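You operate a simulated robot arm through the tools that you are given. There is no shell and no other tool.

You run a simulated robot arm. Do the job below in one go: nothing can be reset, and whatever is moved stays where it is left.

Task
Start the maroon trainer, shut its fuel tap, let it run dry and switch off.
Fine: wait till the engine stops by itself before the ignition goes off; leave the rest alone.

The check looks at the end state, three seconds after you hand in, the way a careful person would. Anything else that was tipped, shoved, dropped, spilled or broken makes it a failure.

Robot
A 6-joint arm with a two-finger gripper, fixed in place. Base frame: the origin is at the foot of the arm, x ahead of it, y to its left, z up. Units: m, rad, N and s.
Its first joint turns from -2.897 to 2.897 rad. Payload 3.43 kg.
Tool frame: the origin (TCP) lies between the finger pads and is the grasp point; the fingertips stand 0.02 m ahead of it; z points along the fingers, y is the line along which they close. Largest opening 0.19 m; the body of the gripper starts 0.248 m behind the TCP.
Orientation is told as [roll, pitch, yaw] about the base's x, y, z axes, in that order, counted from this pose: with the fingers straight down and closing along the base's y, the tool's x points along the base's -x, its y along +y and its z along -z.

Tools
- The arm moves only by the tool step_arm. Its argument "motion" is a list of rows, each a list of 3 entries, a list of its own where there are three numbers: the opening, from 0 (shut) to 1 (fully open), then the shift along the base's x, y, z in units of 100 mm (1.0 is 100 mm), then the turn, a rotation vector about the base's x, y, z in units of 120 degrees (1.0 is 120 degrees). In form: [[grip, [dx, dy, dz], [wx, wy, wz]], ...]. A call has 1 to 20 rows; each row is the pose to reach, as a shift and turn from the pose commanded when the call began. A call with a number of a shift or a turn outside -1 to 1 is refused whole. Rows are played at 5 a second. More than 0.05 m and 0.15 rad between two rows, or a gripper value outside its range, and nothing of the call is played. Where a pose cannot be reached the arm comes as near as it can. A force on the tool above 70 N (or 10 N above the force at the start of the call, whichever is more), or a blocked arm, ends the call early, and 0.2 s more pass. The fingers move at their own pace (about 0.045 m/s each) and stop on an object; they squeeze with about 36 N. The grip force told is the motor's: it shows also when the fingers shut on nothing. Time passes only in rows, and 0.2 s behind the last, so rows that repeat a pose let the fingers close. It gives the time, the measured TCP pose, the force on the tool (base axes), the opening and the grip force at its end, in the units of the frame above (readings bear some noise), with the torque about the TCP (base axes, N m) and any sound that the robot's microphone picked up.
- Cameras (640 x 400 px; columns grow to the right, rows downward): "scene" is fixed at [0.2187, -0.6507, 1.3891]; the picture's right is [0.02, -1.00, 0.00], its down [-0.84, -0.01, -0.55] and it looks along [0.55, 0.01, -0.84] (base axes); focal length 230 px, centre (320, 200). "wrist" rides on the gripper at [0.07, -0.008, -0.288] in the tool frame; the picture's right is [0.12, 0.99, 0.00], its down [-0.96, 0.12, -0.25] and it looks along [-0.25, 0.03, 0.97] (tool axes); focal length 261 px, centre (320, 200). There is no depth. A picture from a camera that has moved, and an enlarged one, comes with that camera's place and axes in the base frame and with its lens.
- camera(camera): a new picture of that camera. It takes no simulated time.
- lift_body(by): slides the trunk up (or, below 0, down) by that many m; the arm rides with it, the base frame stays. It gives what a move gives, with no picture.
- zoom(camera, box): a new picture of the part [left, top, right, bottom] of that camera's present view, enlarged. It takes no simulated time.
- job_done(): hands the job in; it is judged then, once.

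Nothing tells you positions but the pictures and the camera data. Unless the task says otherwise, let go and move clear before handing in.

The tools are called after "Call:" by a JSON object that holds its "api" and its "payload". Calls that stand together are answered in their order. step_arm: Moves the arm, as the interface text tells. Its arguments: {"type":"object","properties":{"motion":{"type":"array"}},"required":["motion"]} The other tools are called the same way: lift_body (by) slides the trunk up or down; camera (camera) takes a picture; zoom (camera, box) takes an enlarged picture of a part of a camera's view; job_done () hands the job in.

At the start:

```text
time_s: 0.0
position: [0.7103, -0.3094, 1.0221]
ee_rot: [0.001, 0.001, 0.0]
contact_force: [-0.1, 0.2, -0.7]
wrist_torque: [0.02, -0.02, -0.02]
opening: 0.19
gripper_force: 0.2
trunk travel left (down, up): [-0.1, 0.14]
```

scene: 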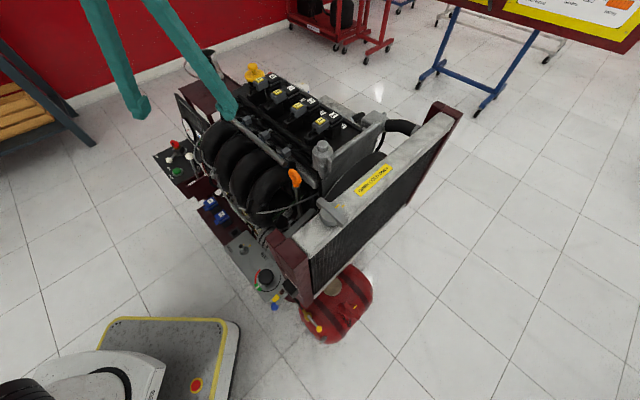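
wrist: 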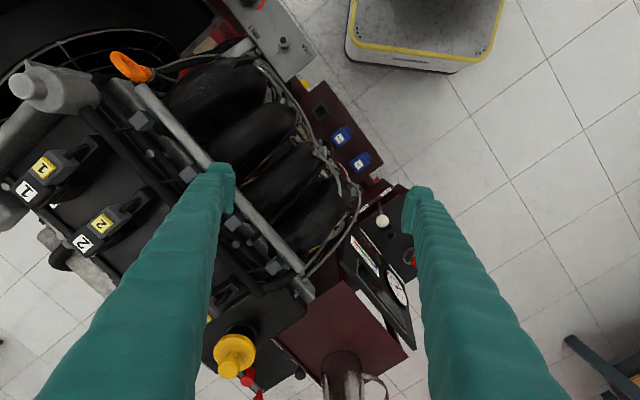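

I see an engine trainer on a maroon frame with control panels on the side facing the robot, and a red fuel can at its right end. I'll enlarge the panels first to identify the ignition, the starter and the fuel tap.

Call:
{"api": "zoom", "payload": {"camera": "scene", "box": [140, 120, 240, 200]}}

Call:
{"api": "zoom", "payload": {"camera": "scene", "box": [190, 180, 290, 250]}}

Call:
{"api": "zoom", "payload": {"camera": "scene", "box": [220, 230, 380, 350]}}

Call:
{"api": "zoom", "payload": {"camera": "wrist", "box": [280, 80, 440, 180]}}

Call:
{"api": "zoom", "payload": {"camera": "wrist", "box": [310, 170, 450, 350]}}

Call:
{"api": "zoom", "payload": {"camera": "wrist", "box": [190, 0, 350, 100]}}

Call:
{"api": "zoom", "payload": {"camera": "scene", "box": [170, 40, 470, 230]}}

```text
5.00 times, centred on (190, 160) of scene
camera zoom: at [0.2187, -0.6507, 1.3891], right [0.02, -1.0, 0.0], down [-0.84, -0.01, -0.55], along [0.55, 0.01, -0.84], focal length 1150 px, centre (970, 400)
```

zoom: 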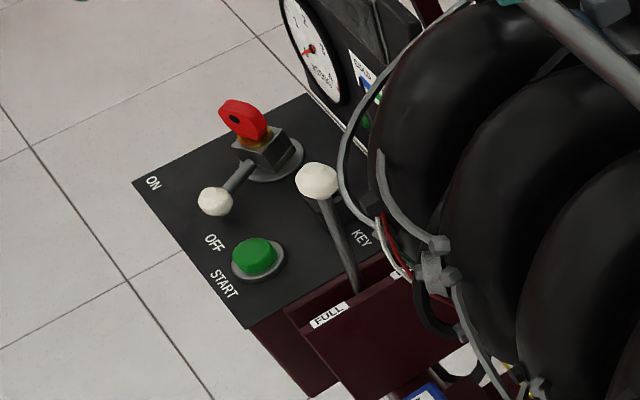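

```text
5.71 times, centred on (240, 215) of scene
camera zoom: at [0.2187, -0.6507, 1.3891], right [0.02, -1.0, 0.0], down [-0.84, -0.01, -0.55], along [0.55, 0.01, -0.84], focal length 1314 px, centre (777, 114)
```

zoom: 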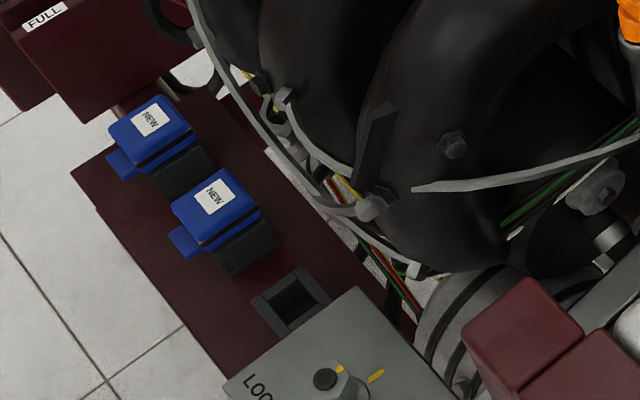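

```text
3.33 times, centred on (300, 290) of scene
camera zoom: at [0.2187, -0.6507, 1.3891], right [0.02, -1.0, 0.0], down [-0.84, -0.01, -0.55], along [0.55, 0.01, -0.84], focal length 766 px, centre (387, -100)
```

zoom: 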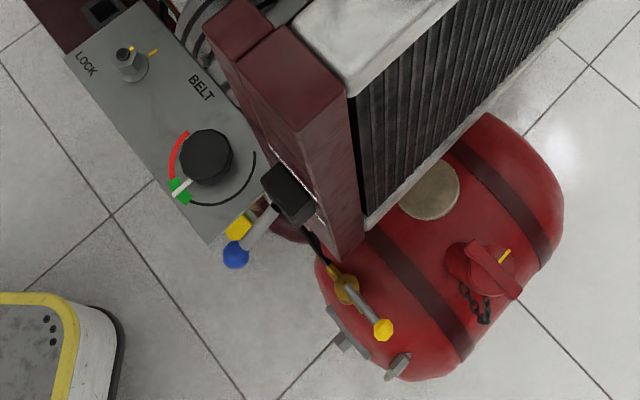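

```text
4.00 times, centred on (360, 130) of wrist
camera zoom: at [0.6416, -0.3178, 1.3109], right [-0.12, 0.99, 0.0], down [0.96, 0.12, 0.25], along [0.25, 0.03, -0.97], focal length 1043 px, centre (160, 480)
```

zoom: 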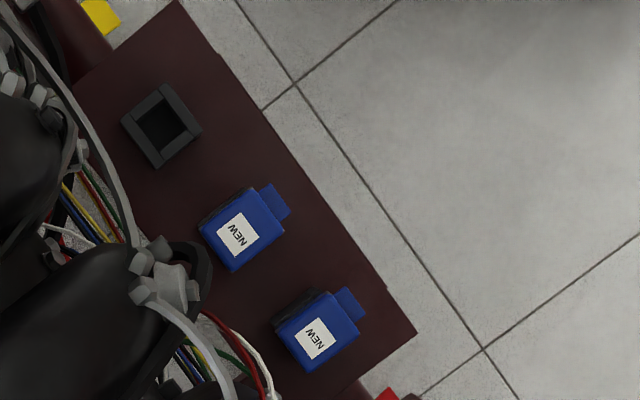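

```text
2.22 times, centred on (380, 260) of wrist
camera zoom: at [0.6416, -0.3178, 1.3109], right [-0.12, 0.99, 0.0], down [0.96, 0.12, 0.25], along [0.25, 0.03, -0.97], focal length 579 px, centre (187, 67)
```

zoom: 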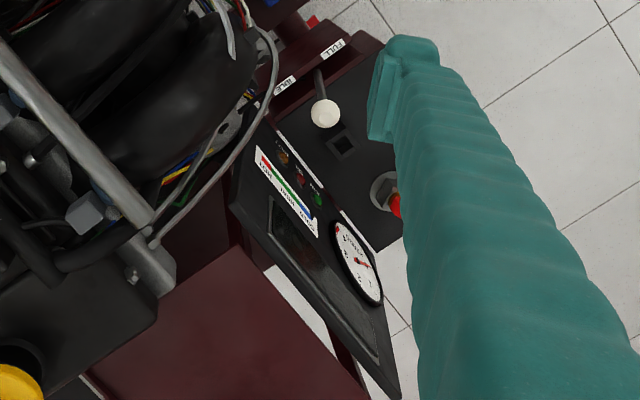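

```text
4.00 times, centred on (270, 50) of wrist
camera zoom: at [0.6416, -0.3178, 1.3109], right [-0.12, 0.99, 0.0], down [0.96, 0.12, 0.25], along [0.25, 0.03, -0.97], focal length 1043 px, centre (520, 800)
```

zoom: 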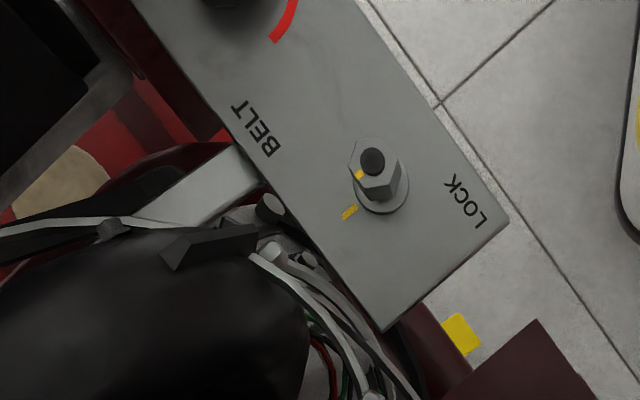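

```text
2.11 times, centred on (320, 135) of scene
camera zoom: at [0.2187, -0.6507, 1.3891], right [0.02, -1.0, 0.0], down [-0.84, -0.01, -0.55], along [0.55, 0.01, -0.84], focal length 484 px, centre (320, 337)
```

zoom: 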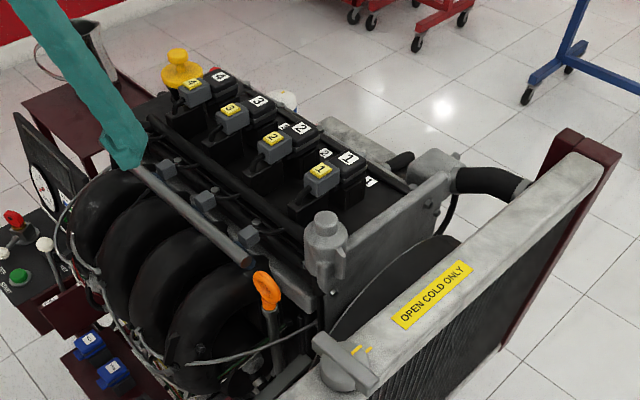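

The relays sit at about [0.71, -0.20, 0.61], the ignition panel is farther out at about [0.9, 0.0], and the tank with a yellow-ended lever is near [0.3, -0.64]. I'll shift the arm left, clear of the engine, to look down at the ignition panel.

Call:
{"api": "step_arm", "payload": {"motion": [[1, [0, 0.4, 0], [0, 0, 0]], [1, [0, 0.8, 0], [0, 0, 0]], [1, [0, 1, 0], [0, 0, 0]]]}}

Call:
{"api": "step_arm", "payload": {"motion": [[1, [0, 0.4, 0], [0, 0, 0]], [1, [0, 0.8, 0], [0, 0, 0]], [1, [0, 1, 0], [0, 0, 0]]]}}

Call:
{"api": "camera", "payload": {"camera": "wrist"}}

Call:
{"api": "zoom", "payload": {"camera": "wrist", "box": [240, 150, 400, 270]}}

Call:
{"api": "zoom", "payload": {"camera": "scene", "box": [150, 125, 210, 185]}}

Call:
{"api": "zoom", "payload": {"camera": "scene", "box": [265, 280, 345, 345]}}

```text
time_s: 0.8
position: [0.7107, -0.2072, 1.0234]
ee_rot: [0.0, -0.001, -0.001]
contact_force: [0.9, -0.5, -0.8]
wrist_torque: [0.09, 0.03, 0.02]
opening: 0.1897
gripper_force: 0.1
trunk travel left (down, up): [-0.1, 0.14]
```

```text
time_s: 1.6
position: [0.7115, -0.1083, 1.0243]
ee_rot: [0.0, 0.0, 0.0]
contact_force: [0.0, 0.8, -0.5]
wrist_torque: [0.06, 0.0, 0.02]
opening: 0.19
gripper_force: 0.0
trunk travel left (down, up): [-0.1, 0.14]
```

```text
taken
camera wrist: at [0.6415, -0.1171, 1.3127], right [-0.12, 0.99, 0.0], down [0.96, 0.12, 0.25], along [0.25, 0.03, -0.97], focal length 261 px, centre (320, 200)
```

wrist: 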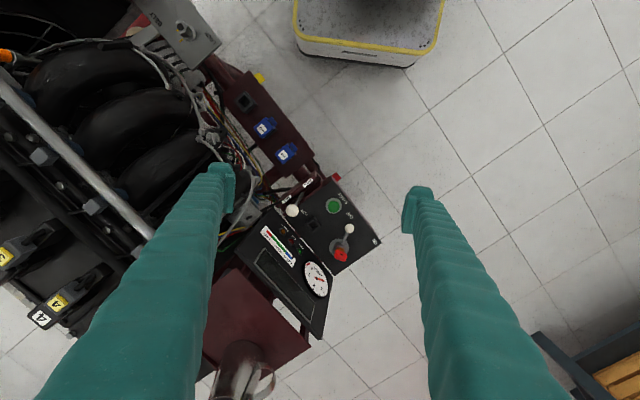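

```text
3.33 times, centred on (320, 210) of wrist
camera zoom: at [0.6415, -0.1171, 1.3127], right [-0.12, 0.99, 0.0], down [0.96, 0.12, 0.25], along [0.25, 0.03, -0.97], focal length 869 px, centre (320, 167)
```

zoom: 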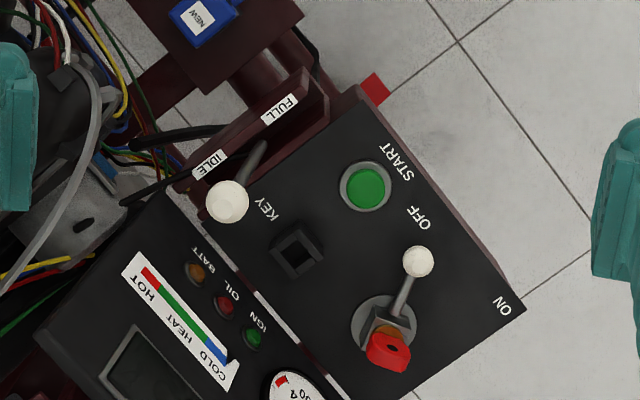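

```text
6.67 times, centred on (180, 155) of scene
camera zoom: at [0.2187, -0.6507, 1.3891], right [0.02, -1.0, 0.0], down [-0.84, -0.01, -0.55], along [0.55, 0.01, -0.84], focal length 1533 px, centre (1253, 500)
```

zoom: 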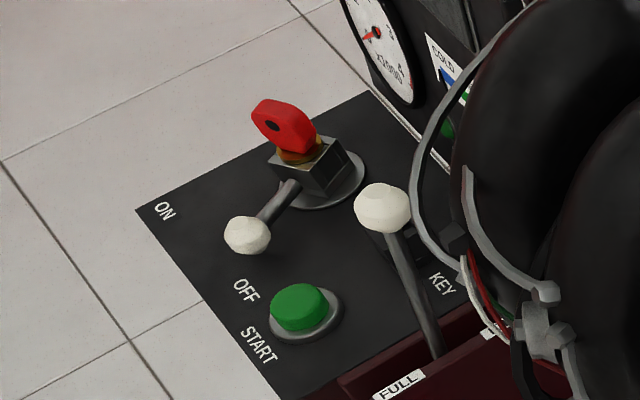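

```text
6.15 times, centred on (305, 312) of scene
camera zoom: at [0.2187, -0.6507, 1.3891], right [0.02, -1.0, 0.0], down [-0.84, -0.01, -0.55], along [0.55, 0.01, -0.84], focal length 1415 px, centre (412, -492)
```

zoom: 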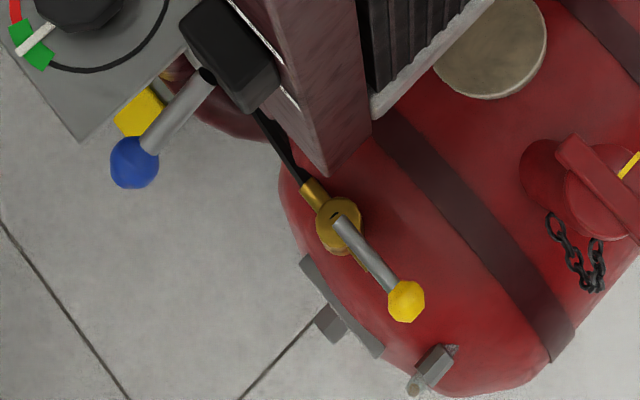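

The ignition lever sits on a hub with a red key and points at OFF, with ON farther round. The green START button and the IGN, OIL and BATT lamps are beside it, and the yellow lever on the tank's brass valve is in line with its hose. I'll move back and right at a safe height for a closer look at the fuel valve and the blue lever.

Call:
{"api": "step_arm", "payload": {"motion": [[1, [-0.4, 0, 0.2], [0, 0, 0]], [1, [-0.8, 0, 0.4], [0, 0, 0]], [1, [-1, 0, 0.6], [0, 0, 0]]]}}

Call:
{"api": "step_arm", "payload": {"motion": [[1, [-0.4, -0.2, 0], [0, 0, 0]], [1, [-0.8, -0.4, 0], [0, 0, 0]], [1, [-1, -0.6, 0], [0, 0, 0]]]}}

Call:
{"api": "step_arm", "payload": {"motion": [[1, [-0.2, -0.4, 0], [0, 0, 0]], [1, [-0.4, -0.8, 0], [0, 0, 0]], [1, [-0.6, -1, 0], [0, 0, 0]]]}}

Call:
{"api": "step_arm", "payload": {"motion": [[1, [0, -0.4, 0], [0, 0, 0]], [1, [0, -0.8, 0], [0, 0, 0]], [1, [0, -1, 0], [0, 0, 0]]]}}

Call:
{"api": "camera", "payload": {"camera": "wrist"}}

Call:
{"api": "camera", "payload": {"camera": "scene"}}

```text
time_s: 2.4
position: [0.6104, -0.1081, 1.082]
ee_rot: [0.0, 0.002, 0.0]
contact_force: [0.1, 0.0, -0.9]
wrist_torque: [0.01, 0.13, -0.01]
opening: 0.1899
gripper_force: 0.1
trunk travel left (down, up): [-0.1, 0.14]
```

```text
time_s: 3.2
position: [0.5116, -0.1678, 1.0804]
ee_rot: [0.001, 0.002, 0.0]
contact_force: [1.1, 0.2, -0.2]
wrist_torque: [-0.01, 0.1, -0.05]
opening: 0.1899
gripper_force: 0.0
trunk travel left (down, up): [-0.1, 0.14]
```

```text
time_s: 4.0
position: [0.4498, -0.2697, 1.0815]
ee_rot: [0.0, 0.001, 0.001]
contact_force: [0.1, -0.1, -0.1]
wrist_torque: [-0.04, 0.05, 0.0]
opening: 0.19
gripper_force: 0.0
trunk travel left (down, up): [-0.1, 0.14]
```

```text
time_s: 4.8
position: [0.4502, -0.3698, 1.0822]
ee_rot: [0.0, 0.001, 0.001]
contact_force: [-1.1, -0.5, 0.2]
wrist_torque: [-0.14, -0.04, -0.01]
opening: 0.19
gripper_force: 0.0
trunk travel left (down, up): [-0.1, 0.14]
```

```text
taken
camera wrist: at [0.3811, -0.3788, 1.3698], right [-0.12, 0.99, 0.0], down [0.96, 0.12, 0.25], along [0.25, 0.03, -0.97], focal length 261 px, centre (320, 200)
```

wrist: 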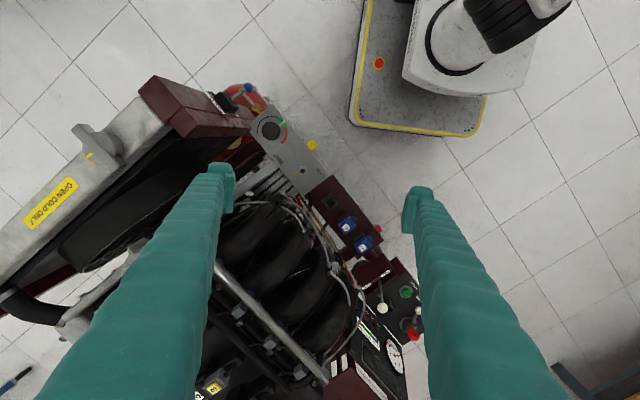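

```text
taken
```

scene: 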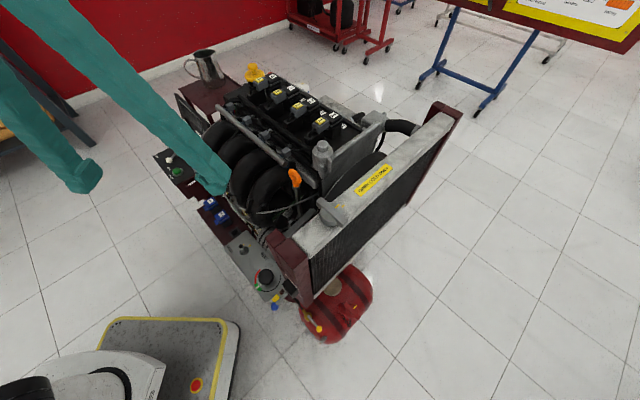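

The radiator top is at about z = 1.0, so I'll stay well above it. I'm moving nearer the base and to the right to see the tap beside the radiator post.

Call:
{"api": "step_arm", "payload": {"motion": [[1, [-0.2, 0, 0.3], [0, 0, 0]], [1, [-0.5, -0.2, 0.6], [0, 0, 0]], [1, [-0.8, -0.5, 0.8], [0, 0, 0]], [1, [-1, -0.8, 0.8], [0, 0, 0]]]}}

Call:
{"api": "camera", "payload": {"camera": "wrist"}}

Call:
{"api": "zoom", "payload": {"camera": "wrist", "box": [200, 80, 360, 180]}}

Call:
{"api": "zoom", "payload": {"camera": "scene", "box": [230, 220, 350, 300]}}

```text
time_s: 5.8
position: [0.3516, -0.4488, 1.1638]
ee_rot: [0.001, 0.0, 0.001]
contact_force: [-0.3, 0.0, 0.0]
wrist_torque: [-0.11, 0.01, -0.03]
opening: 0.1902
gripper_force: 0.0
trunk travel left (down, up): [-0.1, 0.14]
```

```text
taken
camera wrist: at [0.2814, -0.4572, 1.4522], right [-0.12, 0.99, 0.0], down [0.96, 0.12, 0.25], along [0.25, 0.03, -0.97], focal length 261 px, centre (320, 200)
```

wrist: 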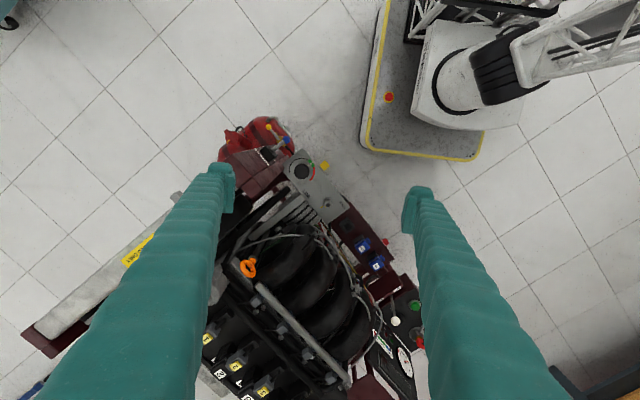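

```text
4.00 times, centred on (280, 130) of wrist
camera zoom: at [0.2814, -0.4572, 1.4522], right [-0.12, 0.99, 0.0], down [0.96, 0.12, 0.25], along [0.25, 0.03, -0.97], focal length 1043 px, centre (480, 480)
```

zoom: 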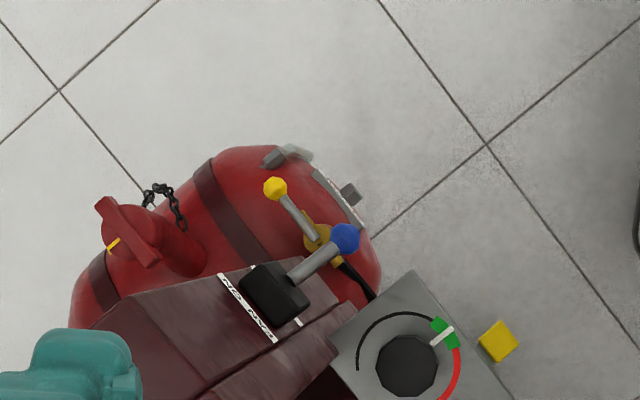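

```text
5.00 times, centred on (290, 260) of scene
camera zoom: at [0.2187, -0.6507, 1.3891], right [0.02, -1.0, 0.0], down [-0.84, -0.01, -0.55], along [0.55, 0.01, -0.84], focal length 1150 px, centre (470, -100)
```

zoom: 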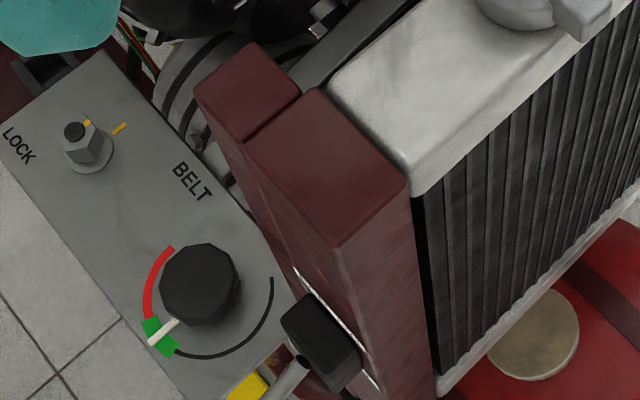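

A black switch with a blue lever is mounted on the radiator post with a white label. I'll read that label before going further.

Call:
{"api": "zoom", "payload": {"camera": "wrist", "box": [250, 140, 300, 170]}}

Call:
{"api": "zoom", "payload": {"camera": "wrist", "box": [260, 115, 300, 145]}}

Call:
{"api": "zoom", "payload": {"camera": "scene", "box": [280, 265, 320, 310]}}

```text
12.80 times, centred on (275, 155) of wrist
camera zoom: at [0.2814, -0.4572, 1.4522], right [-0.12, 0.99, 0.0], down [0.96, 0.12, 0.25], along [0.25, 0.03, -0.97], focal length 3336 px, centre (896, 776)
```

zoom: 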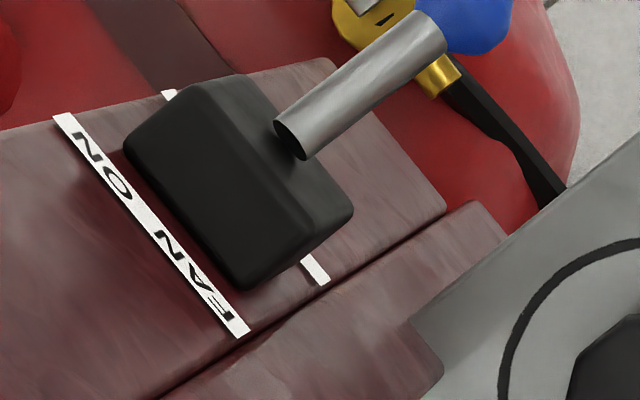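

```text
13.33 times, centred on (280, 130) of wrist
camera zoom: at [0.2814, -0.4572, 1.4522], right [-0.12, 0.99, 0.0], down [0.96, 0.12, 0.25], along [0.25, 0.03, -0.97], focal length 3475 px, centre (853, 1133)
```

zoom: 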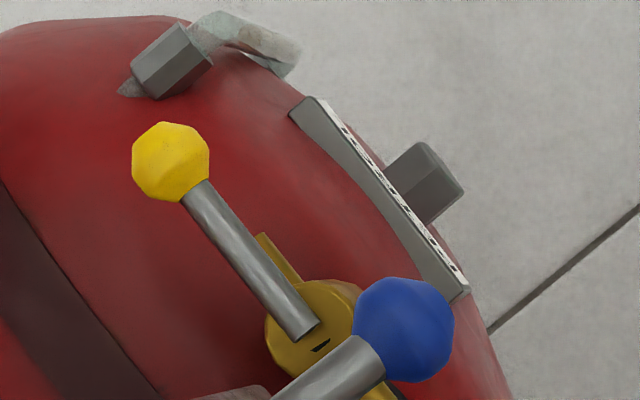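

```text
8.89 times, centred on (300, 288) of scene
camera zoom: at [0.2187, -0.6507, 1.3891], right [0.02, -1.0, 0.0], down [-0.84, -0.01, -0.55], along [0.55, 0.01, -0.84], focal length 2044 px, centre (498, -578)
```

zoom: 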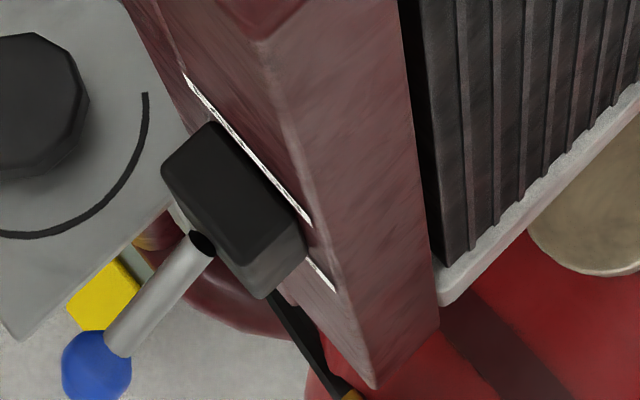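

The blue lever is the fan switch, so I leave it alone. The fuel tap is the yellow lever near [0.284, -0.643, 0.467] with its pivot near [0.327, -0.602], now in line with the pipe and so open. I'll go back over the ignition panel, where I put the lever ball near [0.866, -0.015, 0.687].

Call:
{"api": "step_arm", "payload": {"motion": [[1, [0.33, 0.33, 0], [0, 0, 0]], [1, [0.67, 0.67, 0], [0, 0, 0]], [1, [1, 1, 0], [0, 0, 0]]]}}

Call:
{"api": "step_arm", "payload": {"motion": [[1, [0, 0.33, 0], [0, 0, 0]], [1, [0, 0.67, 0], [0, 0, 0]], [1, [0, 1, 0], [0, 0, 0]]]}}

Call:
{"api": "step_arm", "payload": {"motion": [[1, [0.33, 0.33, 0], [0, 0, 0]], [1, [0.67, 0.67, 0], [0, 0, 0]], [1, [1, 1, 0], [0, 0, 0]]]}}

Call:
{"api": "step_arm", "payload": {"motion": [[1, [0.33, 0.33, 0], [0, 0, 0]], [1, [0.67, 0.67, 0], [0, 0, 0]], [1, [1, 1, 0], [0, 0, 0]]]}}

Call:
{"api": "step_arm", "payload": {"motion": [[1, [0.33, 0.11, -0.2], [0, 0, 0]], [1, [0.67, 0.22, -0.4], [0, 0, 0]], [1, [1, 0.33, -0.6], [0, 0, 0]]]}}

Call:
{"api": "step_arm", "payload": {"motion": [[1, [0.3, 0, -0.33], [0, 0, 0]], [1, [0.6, 0, -0.66], [0, 0, 0]], [1, [0.9, 0, -1], [0, 0, 0]]]}}

Call:
{"api": "camera", "payload": {"camera": "wrist"}}

Call:
{"api": "camera", "payload": {"camera": "scene"}}

```text
time_s: 6.6
position: [0.4492, -0.3507, 1.1664]
ee_rot: [0.0, -0.002, 0.0]
contact_force: [0.0, -0.5, -0.5]
wrist_torque: [0.13, -0.1, -0.01]
opening: 0.1901
gripper_force: 0.1
trunk travel left (down, up): [-0.1, 0.14]
```

```text
time_s: 7.4
position: [0.4506, -0.2488, 1.1623]
ee_rot: [0.001, 0.0, 0.0]
contact_force: [0.7, -0.9, -0.5]
wrist_torque: [0.11, 0.05, 0.01]
opening: 0.19
gripper_force: 0.0
trunk travel left (down, up): [-0.1, 0.14]
```

```text
time_s: 8.2
position: [0.55, -0.15, 1.163]
ee_rot: [-0.001, -0.002, 0.0]
contact_force: [-0.1, -0.5, 1.0]
wrist_torque: [0.11, -0.14, 0.0]
opening: 0.1901
gripper_force: 0.0
trunk travel left (down, up): [-0.1, 0.14]
```

```text
time_s: 9.0
position: [0.6505, -0.048, 1.1634]
ee_rot: [-0.001, -0.002, 0.001]
contact_force: [-1.1, -0.1, 0.7]
wrist_torque: [0.1, -0.23, -0.02]
opening: 0.1902
gripper_force: 0.1
trunk travel left (down, up): [-0.1, 0.14]
```

```text
time_s: 9.8
position: [0.7524, -0.0134, 1.1036]
ee_rot: [0.0, -0.002, 0.0]
contact_force: [-0.7, 0.0, 0.6]
wrist_torque: [0.05, -0.2, -0.04]
opening: 0.19
gripper_force: 0.2
trunk travel left (down, up): [-0.1, 0.14]
```

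```text
time_s: 10.6
position: [0.8408, -0.015, 1.0037]
ee_rot: [-0.001, -0.001, 0.001]
contact_force: [-1.1, -0.7, 0.5]
wrist_torque: [-0.02, -0.17, 0.01]
opening: 0.1899
gripper_force: 0.0
trunk travel left (down, up): [-0.1, 0.14]
```

```text
taken
camera wrist: at [0.7713, -0.025, 1.2908], right [-0.12, 0.99, 0.0], down [0.96, 0.12, 0.25], along [0.25, 0.03, -0.97], focal length 261 px, centre (320, 200)
```

wrist: 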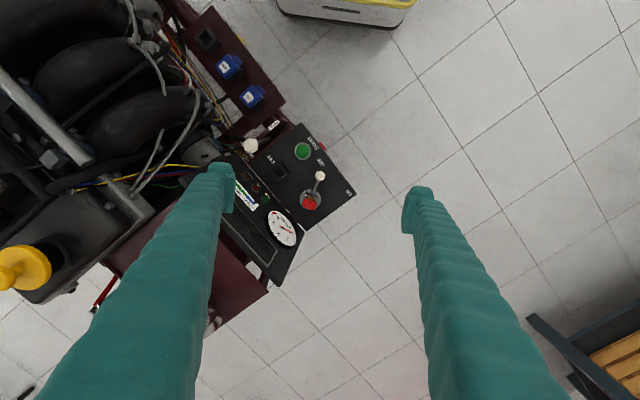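

```text
taken
```

scene: 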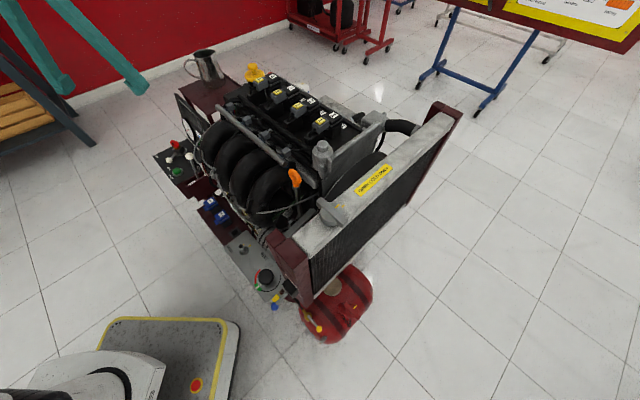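

The lever ball sits almost under the tool, at about [0.868, -0.013, 0.687]. I'll narrow the fingers to a fork and come down part way to refine that.

Call:
{"api": "step_arm", "payload": {"motion": [[0.3, [0.1, 0, -0.3], [0, 0, 0]], [0.3, [0.2, 0, -0.6], [0, 0, 0]], [0.3, [0.27, 0.01, -1], [0, 0, 0]], [0.3, [0.27, 0.01, -1], [0, 0, 0]], [0.3, [0.27, 0.01, -1], [0, 0, 0]], [0.3, [0.27, 0.01, -1], [0, 0, 0]]]}}

Call:
{"api": "step_arm", "payload": {"motion": [[0.3, [0, 0, -0.4], [0, 0, 0]], [0.3, [0, 0, -0.8], [0, 0, 0]], [0.3, [0, 0, -1], [0, 0, 0]], [0.3, [0, 0, -1], [0, 0, 0]]]}}

Call:
{"api": "camera", "payload": {"camera": "wrist"}}

Call:
{"api": "zoom", "payload": {"camera": "scene", "box": [130, 80, 230, 190]}}

```text
time_s: 12.0
position: [0.8686, -0.0146, 0.9023]
ee_rot: [0.0, 0.001, 0.0]
contact_force: [-0.2, -1.4, -0.1]
wrist_torque: [0.01, 0.02, 0.0]
opening: 0.0653
gripper_force: 0.0
trunk travel left (down, up): [-0.1, 0.14]
```

```text
time_s: 13.0
position: [0.8688, -0.0133, 0.8037]
ee_rot: [0.001, -0.001, -0.001]
contact_force: [-0.5, 0.5, -0.8]
wrist_torque: [0.03, 0.0, 0.01]
opening: 0.0569
gripper_force: 0.0
trunk travel left (down, up): [-0.1, 0.14]
```

```text
taken
camera wrist: at [0.7993, -0.0221, 1.092], right [-0.12, 0.99, 0.0], down [0.96, 0.12, 0.25], along [0.25, 0.03, -0.97], focal length 261 px, centre (320, 200)
```

wrist: 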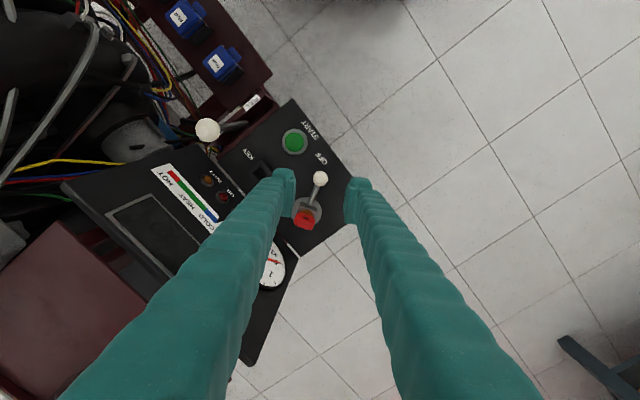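

```text
3.64 times, centred on (180, 135) of scene
camera zoom: at [0.2187, -0.6507, 1.3891], right [0.02, -1.0, 0.0], down [-0.84, -0.01, -0.55], along [0.55, 0.01, -0.84], focal length 836 px, centre (829, 436)
```

zoom: 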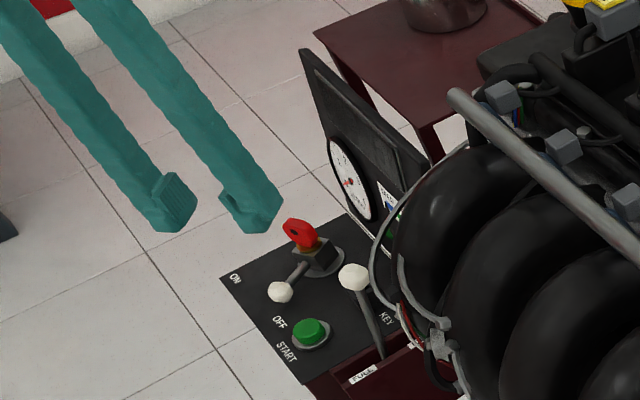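

The ball is centred between the fingers at about [0.868, -0.014, 0.687]. I'll come down around it and narrow the fork slightly.

Call:
{"api": "step_arm", "payload": {"motion": [[0.3, [-0.01, 0, -0.3], [0, 0, 0]], [0.3, [-0.01, 0, -0.6], [0, 0, 0]], [0.3, [-0.01, 0, -0.9], [0, 0, 0]], [0.3, [-0.01, 0, -0.9], [0, 0, 0]]]}}

Call:
{"api": "camera", "payload": {"camera": "wrist"}}

Call:
{"api": "zoom", "payload": {"camera": "scene", "box": [140, 110, 220, 190]}}

```text
time_s: 14.0
position: [0.868, -0.0141, 0.7134]
ee_rot: [0.001, 0.001, 0.001]
contact_force: [-0.2, 1.0, -0.7]
wrist_torque: [0.01, -0.02, -0.01]
opening: 0.0571
gripper_force: 0.1
trunk travel left (down, up): [-0.1, 0.14]
```

```text
taken
camera wrist: at [0.798, -0.0233, 1.0007], right [-0.12, 0.99, 0.0], down [0.96, 0.12, 0.25], along [0.25, 0.03, -0.97], focal length 261 px, centre (320, 200)
```

wrist: 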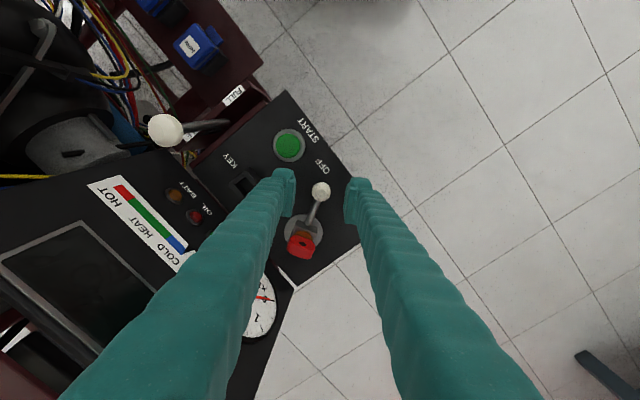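

```text
5.00 times, centred on (180, 150) of scene
camera zoom: at [0.2187, -0.6507, 1.3891], right [0.02, -1.0, 0.0], down [-0.84, -0.01, -0.55], along [0.55, 0.01, -0.84], focal length 1150 px, centre (1020, 450)
```

zoom: 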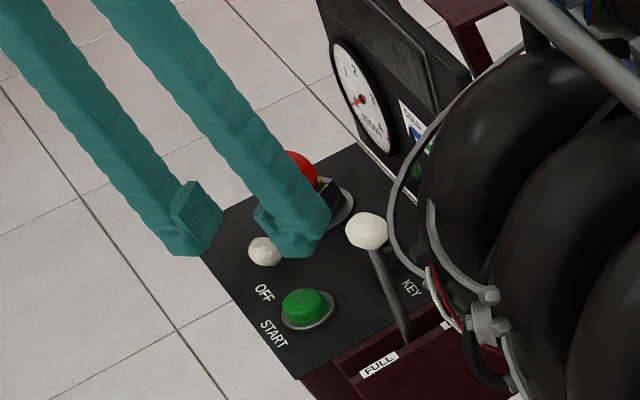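

The ball lies centred under the fork. I'll come down the last 2 cm, narrow the fork, and begin the arc clockwise from OFF towards ON, turning the tool with the lever.

Call:
{"api": "step_arm", "payload": {"motion": [[0.3, [-0.01, 0, -0.2], [0, 0, 0]], [0.17, [-0.01, 0, -0.22], [0, 0, 0]], [0.17, [-0.01, 0, -0.22], [0, 0, 0]], [0.17, [-0.01, 0, -0.22], [0, 0, 0]]]}}

Call:
{"api": "step_arm", "payload": {"motion": [[0.17, [0.022, 0.1, 0], [0, 0, -0.065]], [0.17, [0.057, 0.195, 0], [0, 0, -0.13]], [0.17, [0.105, 0.285, 0], [0, 0, -0.195]], [0.17, [0.165, 0.368, 0], [0, 0, -0.26]]]}}

Call:
{"api": "camera", "payload": {"camera": "wrist"}}

Call:
{"api": "zoom", "payload": {"camera": "scene", "box": [140, 110, 220, 190]}}

```text
time_s: 15.0
position: [0.8661, -0.0143, 0.6916]
ee_rot: [0.0, 0.001, 0.001]
contact_force: [0.6, 0.0, -0.2]
wrist_torque: [-0.01, -0.02, -0.02]
opening: 0.0324
gripper_force: 0.1
trunk travel left (down, up): [-0.1, 0.14]
```

```text
time_s: 16.0
position: [0.8826, 0.0223, 0.6902]
ee_rot: [0.001, 0.001, -0.547]
contact_force: [0.1, -0.3, -1.0]
wrist_torque: [0.06, -0.05, -0.01]
opening: 0.0322
gripper_force: 0.0
trunk travel left (down, up): [-0.1, 0.14]
```

```text
taken
camera wrist: at [0.8192, 0.0508, 0.9787], right [0.41, 0.91, 0.0], down [0.88, -0.4, 0.25], along [0.22, -0.1, -0.97], focal length 261 px, centre (320, 200)
```

wrist: 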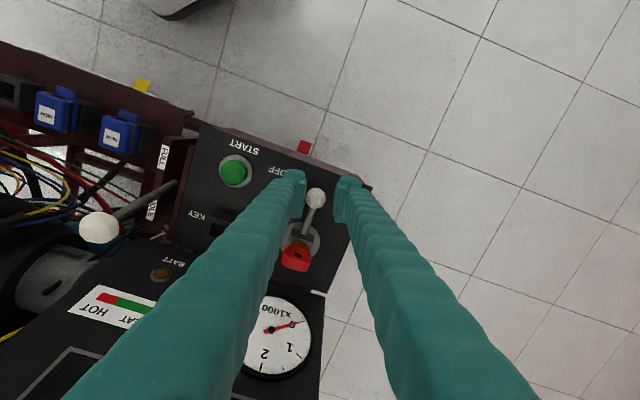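

```text
5.00 times, centred on (180, 150) of scene
camera zoom: at [0.2187, -0.6507, 1.3891], right [0.02, -1.0, 0.0], down [-0.84, -0.01, -0.55], along [0.55, 0.01, -0.84], focal length 1150 px, centre (1020, 450)
```

zoom: 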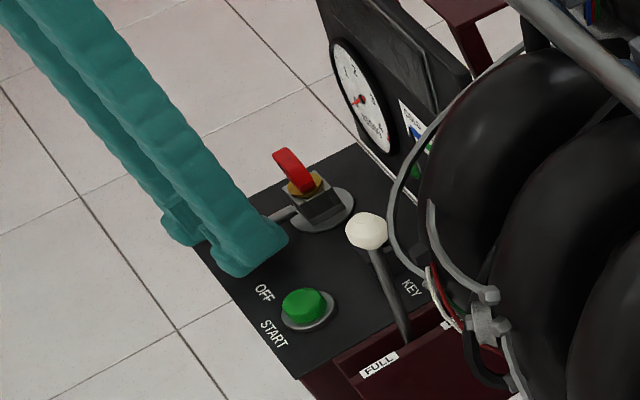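

The lever and key turn freely together. I'll continue the arc towards ON.

Call:
{"api": "step_arm", "payload": {"motion": [[0.17, [0.07, 0.074, 0], [0, 0, -0.065]], [0.17, [0.15, 0.138, 0], [0, 0, -0.13]], [0.17, [0.237, 0.19, 0], [0, 0, -0.195]], [0.17, [0.331, 0.23, 0], [0, 0, -0.26]]]}}

Call:
{"api": "camera", "payload": {"camera": "wrist"}}

Call:
{"api": "zoom", "payload": {"camera": "scene", "box": [140, 90, 220, 170]}}

```text
time_s: 17.0
position: [0.9155, 0.045, 0.6921]
ee_rot: [-0.001, 0.001, -1.09]
contact_force: [-4.8, -0.7, -0.4]
wrist_torque: [0.07, 0.03, -0.01]
opening: 0.0342
gripper_force: 1.9
trunk travel left (down, up): [-0.1, 0.14]
```

```text
taken
camera wrist: at [0.8773, 0.1027, 0.9793], right [0.83, 0.56, 0.0], down [0.55, -0.8, 0.25], along [0.14, -0.2, -0.97], focal length 261 px, centre (320, 200)
```

wrist: 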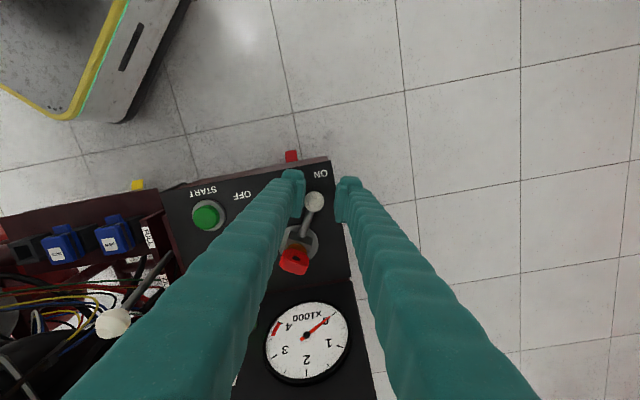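

```text
5.00 times, centred on (180, 130) of scene
camera zoom: at [0.2187, -0.6507, 1.3891], right [0.02, -1.0, 0.0], down [-0.84, -0.01, -0.55], along [0.55, 0.01, -0.84], focal length 1150 px, centre (1020, 550)
```

zoom: 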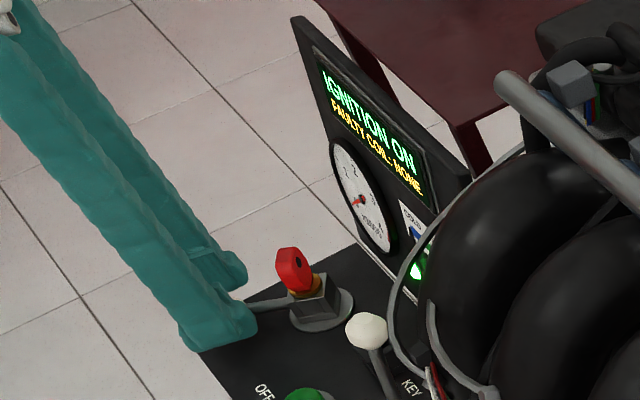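

The display reads "IGNITION ON / FAULTY COIL: NONE", so the ignition is on. I'll open, lift off, and move over the green START button near [0.817, -0.06, 0.66], with the fingers shut as a poker.

Call:
{"api": "step_arm", "payload": {"motion": [[0.3, [0, 0, 0], [0, 0, 0]], [0.3, [0, 0, 0], [0, 0, 0]], [0.3, [0, 0, 0.4], [0, 0, 0]], [0.3, [0, 0, 0.8], [0, 0, 0]], [0.3, [0, 0, 1], [0, 0, 0]]]}}

Call:
{"api": "step_arm", "payload": {"motion": [[0, [-0.33, -0.33, 0.1], [0, 0, 0.065]], [0, [-0.66, -0.7, 0.1], [0, 0, 0.13]], [0, [-0.98, -1, 0.1], [0, 0, 0.19]], [0, [-0.98, -1, 0.1], [0, 0, 0.25]], [0, [-0.98, -1, 0.1], [0, 0, 0.32]], [0, [-0.98, -1, 0.1], [0, 0, 0.39]], [0, [-0.98, -1, 0.1], [0, 0, 0.455]], [0, [-0.98, -1, 0.1], [0, 0, 0.52]], [0, [-0.98, -1, 0.1], [0, 0, 0.52]]]}}

Call:
{"api": "camera", "payload": {"camera": "wrist"}}

Call:
{"api": "zoom", "payload": {"camera": "scene", "box": [140, 90, 240, 190]}}

```text
time_s: 18.2
position: [0.9182, 0.0459, 0.7899]
ee_rot: [-0.001, 0.0, -1.088]
contact_force: [-0.6, 0.4, 0.3]
wrist_torque: [-0.02, 0.05, -0.01]
opening: 0.057
gripper_force: 0.1
trunk travel left (down, up): [-0.1, 0.14]
```

```text
time_s: 20.2
position: [0.8171, -0.0562, 0.7998]
ee_rot: [-0.001, -0.001, 0.001]
contact_force: [0.1, -1.3, 0.1]
wrist_torque: [-0.01, 0.01, -0.01]
opening: 0.0
gripper_force: 34.6
trunk travel left (down, up): [-0.1, 0.14]
```

```text
taken
camera wrist: at [0.7477, -0.0646, 1.0886], right [-0.12, 0.99, 0.0], down [0.96, 0.12, 0.25], along [0.25, 0.03, -0.97], focal length 261 px, centre (320, 200)
```

wrist: 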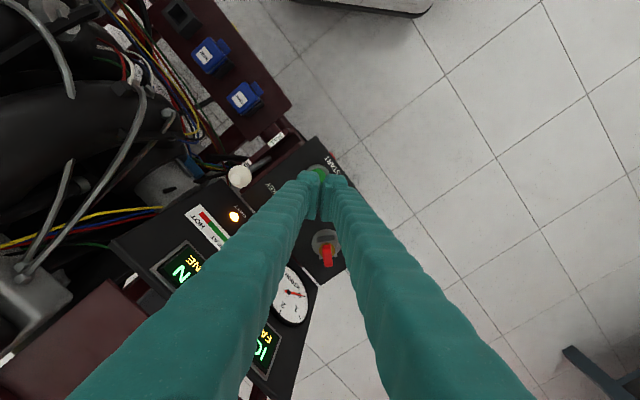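

```text
4.00 times, centred on (190, 140) of scene
camera zoom: at [0.2187, -0.6507, 1.3891], right [0.02, -1.0, 0.0], down [-0.84, -0.01, -0.55], along [0.55, 0.01, -0.84], focal length 920 px, centre (840, 440)
```

zoom: 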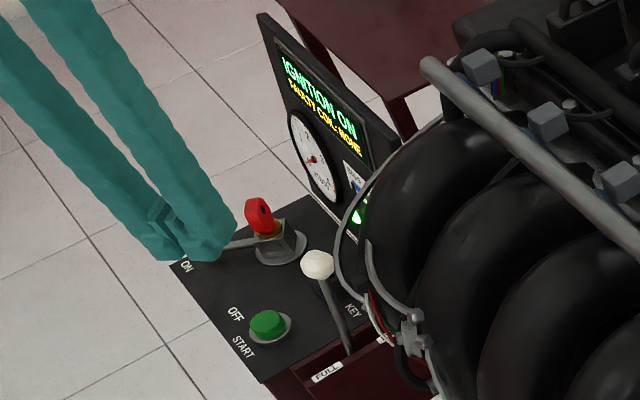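

The ignition stays on and the BATT lamp is lit. I'll enlarge the wrist view to line up with the START button.

Call:
{"api": "zoom", "payload": {"camera": "wrist", "box": [280, 140, 360, 200]}}

```text
6.67 times, centred on (320, 170) of wrist
camera zoom: at [0.7477, -0.0646, 1.0886], right [-0.12, 0.99, 0.0], down [0.96, 0.12, 0.25], along [0.25, 0.03, -0.97], focal length 1738 px, centre (320, 400)
```

zoom: 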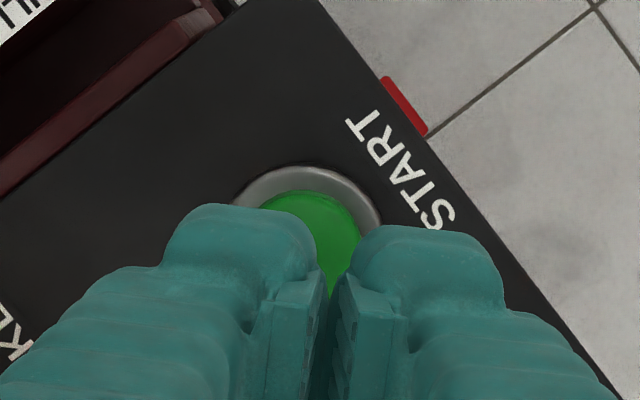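

The button is directly under the closed fingertips. I'll come down near it, then press in small steps.

Call:
{"api": "step_arm", "payload": {"motion": [[0, [0, -0.02, -0.4], [0, 0, 0]], [0, [0, -0.02, -0.8], [0, 0, 0]], [0, [0, -0.02, -1], [0, 0, 0]]]}}

Call:
{"api": "step_arm", "payload": {"motion": [[0, [0, 0, -0.05], [0, 0, 0]], [0, [0, 0, -0.1], [0, 0, 0]], [0, [0, 0, -0.15], [0, 0, 0]]]}}

Call:
{"api": "zoom", "payload": {"camera": "scene", "box": [140, 90, 240, 190]}}

```text
time_s: 21.0
position: [0.8176, -0.0581, 0.7011]
ee_rot: [0.0, 0.0, 0.0]
contact_force: [0.0, 0.4, 0.1]
wrist_torque: [-0.02, -0.02, 0.0]
opening: 0.0002
gripper_force: 34.2
trunk travel left (down, up): [-0.1, 0.14]
```

```text
time_s: 21.8
position: [0.8182, -0.0574, 0.689]
ee_rot: [-0.001, -0.001, -0.001]
contact_force: [-2.8, -1.6, 16.3]
wrist_torque: [-0.15, 0.07, 0.0]
opening: 0.0
gripper_force: 34.4
trunk travel left (down, up): [-0.1, 0.14]
heard: click
```

```text
4.00 times, centred on (190, 140) of scene
camera zoom: at [0.2187, -0.6507, 1.3891], right [0.02, -1.0, 0.0], down [-0.84, -0.01, -0.55], along [0.55, 0.01, -0.84], focal length 920 px, centre (840, 440)
```

zoom: 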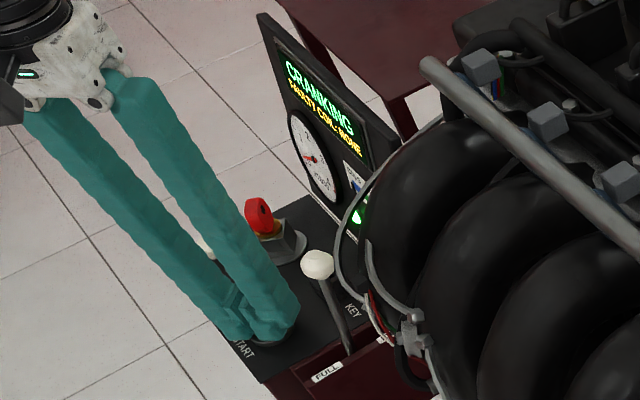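

The button clicked and the display reads "CRANKING". I'll hold the press until the engine catches.

Call:
{"api": "step_arm", "payload": {"motion": [[0, [0, 0, 0], [0, 0, 0]], [0, [0, 0, 0], [0, 0, 0]], [0, [0, 0, 0], [0, 0, 0]]]}}

Call:
{"api": "zoom", "payload": {"camera": "scene", "box": [140, 90, 240, 190]}}

```text
time_s: 22.6
position: [0.8186, -0.0583, 0.6874]
ee_rot: [0.0, -0.001, -0.001]
contact_force: [-0.2, -1.9, 22.3]
wrist_torque: [-0.27, 0.03, 0.0]
opening: 0.0
gripper_force: 34.1
trunk travel left (down, up): [-0.1, 0.14]
```

```text
4.00 times, centred on (190, 140) of scene
camera zoom: at [0.2187, -0.6507, 1.3891], right [0.02, -1.0, 0.0], down [-0.84, -0.01, -0.55], along [0.55, 0.01, -0.84], focal length 920 px, centre (840, 440)
```

zoom: 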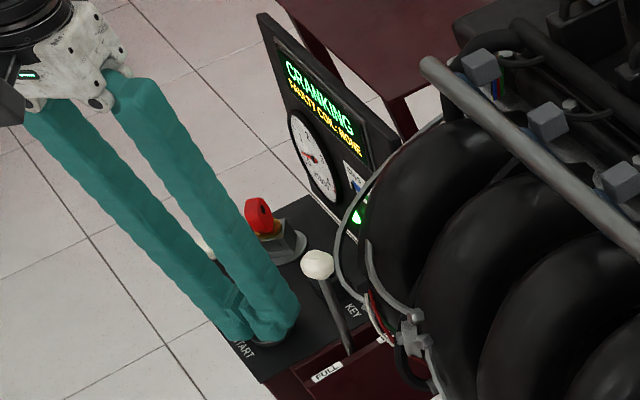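

It is still cranking with the button held, so I'll hold a little longer.

Call:
{"api": "step_arm", "payload": {"motion": [[0, [0, 0, 0], [0, 0, 0]], [0, [0, 0, 0], [0, 0, 0]], [0, [0, 0, 0], [0, 0, 0]], [0, [0, 0, 0], [0, 0, 0]], [0, [0, 0, 0], [0, 0, 0]]]}}

Call:
{"api": "zoom", "payload": {"camera": "scene", "box": [140, 90, 240, 190]}}

```text
time_s: 23.8
position: [0.8168, -0.0576, 0.6879]
ee_rot: [0.0, -0.002, 0.001]
contact_force: [4.2, -3.2, 25.4]
wrist_torque: [-0.35, -0.05, -0.01]
opening: 0.0002
gripper_force: 33.6
trunk travel left (down, up): [-0.1, 0.14]
```

```text
4.00 times, centred on (190, 140) of scene
camera zoom: at [0.2187, -0.6507, 1.3891], right [0.02, -1.0, 0.0], down [-0.84, -0.01, -0.55], along [0.55, 0.01, -0.84], focal length 920 px, centre (840, 440)
```

zoom: 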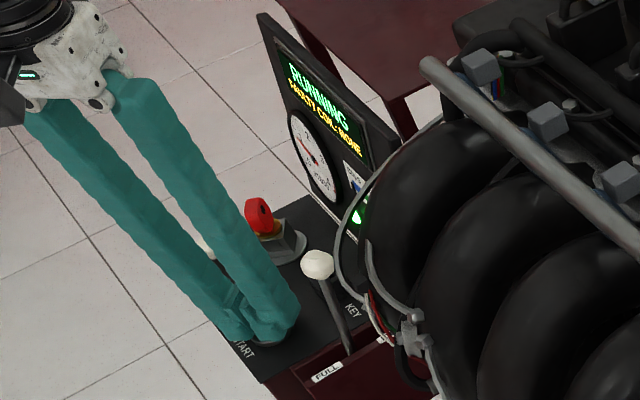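

The display reads "RUNNING". I'll release the button, lift clear, and go back around the robot side towards the fuel tap.

Call:
{"api": "step_arm", "payload": {"motion": [[0, [0, 0, 0.3], [0, 0, 0]], [0, [0, 0, 0.7], [0, 0, 0]], [0, [0, 0, 1], [0, 0, 0]]]}}

Call:
{"api": "zoom", "payload": {"camera": "scene", "box": [140, 90, 240, 190]}}

Call:
{"api": "step_arm", "payload": {"motion": [[0, [-0.33, 0, 0.33], [0, 0, 0]], [0, [-0.67, 0, 0.67], [0, 0, 0]], [0, [-1, 0, 1], [0, 0, 0]]]}}

Call:
{"api": "step_arm", "payload": {"motion": [[0, [-0.33, 0, 0.33], [0, 0, 0]], [0, [-0.67, 0, 0.67], [0, 0, 0]], [0, [-1, 0, 1], [0, 0, 0]]]}}

Call:
{"api": "step_arm", "payload": {"motion": [[0, [-0.33, -0.2, 0.3], [0, 0, 0]], [0, [-0.67, -0.4, 0.6], [0, 0, 0]], [0, [-1, -0.6, 0.7], [0, 0, 0]]]}}

Call:
{"api": "step_arm", "payload": {"motion": [[0, [-0.3, -0.33, 0], [0, 0, 0]], [0, [-0.6, -0.67, 0], [0, 0, 0]], [0, [-0.9, -1, 0], [0, 0, 0]]]}}

Call:
{"api": "step_arm", "payload": {"motion": [[0, [-0.3, -0.33, 0], [0, 0, 0]], [0, [-0.6, -0.67, 0], [0, 0, 0]], [0, [-0.9, -1, 0], [0, 0, 0]]]}}

Call:
{"api": "step_arm", "payload": {"motion": [[0, [-0.2, -0.33, 0], [0, 0, 0.06]], [0, [-0.4, -0.67, 0], [0, 0, 0.125]], [0, [-0.6, -1, 0], [0, 0, 0.19]]]}}

Call:
{"api": "zoom", "payload": {"camera": "scene", "box": [140, 90, 240, 190]}}

```text
time_s: 24.6
position: [0.817, -0.0575, 0.7866]
ee_rot: [0.0, 0.001, 0.001]
contact_force: [0.6, 0.2, -0.1]
wrist_torque: [0.02, 0.08, 0.01]
opening: 0.0
gripper_force: 34.4
trunk travel left (down, up): [-0.1, 0.14]
```

```text
4.00 times, centred on (190, 140) of scene
camera zoom: at [0.2187, -0.6507, 1.3891], right [0.02, -1.0, 0.0], down [-0.84, -0.01, -0.55], along [0.55, 0.01, -0.84], focal length 920 px, centre (840, 440)
```

zoom: 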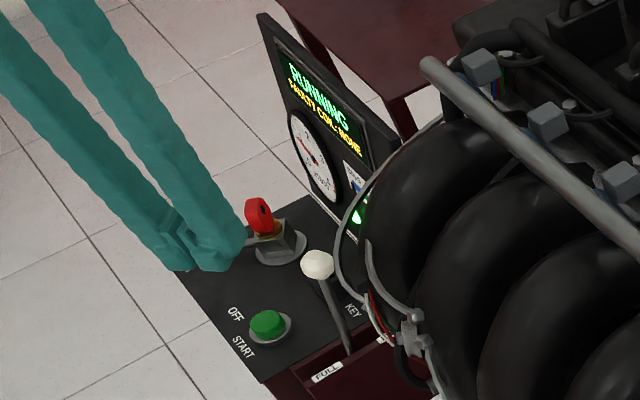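

```text
time_s: 25.4
position: [0.7188, -0.0561, 0.8867]
ee_rot: [0.001, 0.001, -0.001]
contact_force: [0.5, -0.1, -2.1]
wrist_torque: [0.02, 0.25, 0.0]
opening: 0.0
gripper_force: 34.4
trunk travel left (down, up): [-0.1, 0.14]
```

```text
time_s: 26.2
position: [0.6171, -0.0574, 0.9866]
ee_rot: [-0.001, 0.002, -0.001]
contact_force: [1.0, -0.7, -1.6]
wrist_torque: [0.03, 0.22, -0.02]
opening: 0.0
gripper_force: 33.7
trunk travel left (down, up): [-0.1, 0.14]
```

```text
time_s: 27.0
position: [0.516, -0.1156, 1.0576]
ee_rot: [-0.001, -0.001, -0.001]
contact_force: [-0.1, 0.4, -0.1]
wrist_torque: [0.0, 0.16, 0.01]
opening: 0.0
gripper_force: 33.9
trunk travel left (down, up): [-0.1, 0.14]
```

```text
time_s: 27.8
position: [0.4282, -0.2154, 1.0555]
ee_rot: [0.001, 0.001, 0.003]
contact_force: [0.7, -0.4, -0.1]
wrist_torque: [-0.03, 0.11, -0.02]
opening: 0.0001
gripper_force: 34.1
trunk travel left (down, up): [-0.1, 0.14]
```

```text
time_s: 28.6
position: [0.3379, -0.316, 1.0547]
ee_rot: [0.002, 0.002, 0.001]
contact_force: [0.1, 0.0, 0.3]
wrist_torque: [-0.03, 0.07, -0.02]
opening: 0.0
gripper_force: 34.1
trunk travel left (down, up): [-0.1, 0.14]
```

```text
time_s: 29.4
position: [0.2773, -0.4147, 1.0548]
ee_rot: [0.0, 0.0, 0.4]
contact_force: [0.5, 0.6, 1.1]
wrist_torque: [-0.15, -0.01, 0.0]
opening: 0.0002
gripper_force: 34.3
trunk travel left (down, up): [-0.1, 0.14]
```

```text
4.00 times, centred on (190, 140) of scene
camera zoom: at [0.2187, -0.6507, 1.3891], right [0.02, -1.0, 0.0], down [-0.84, -0.01, -0.55], along [0.55, 0.01, -0.84], focal length 920 px, centre (840, 440)
```

zoom: 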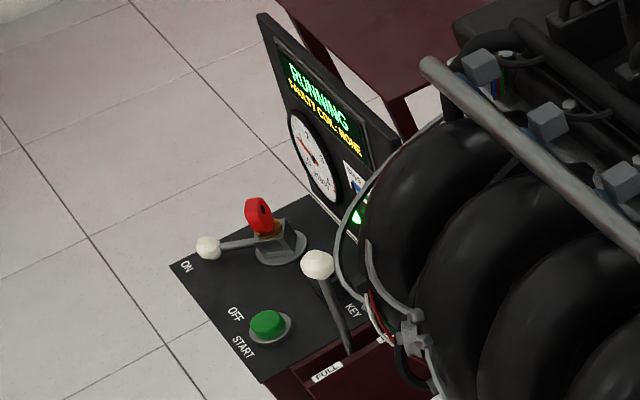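

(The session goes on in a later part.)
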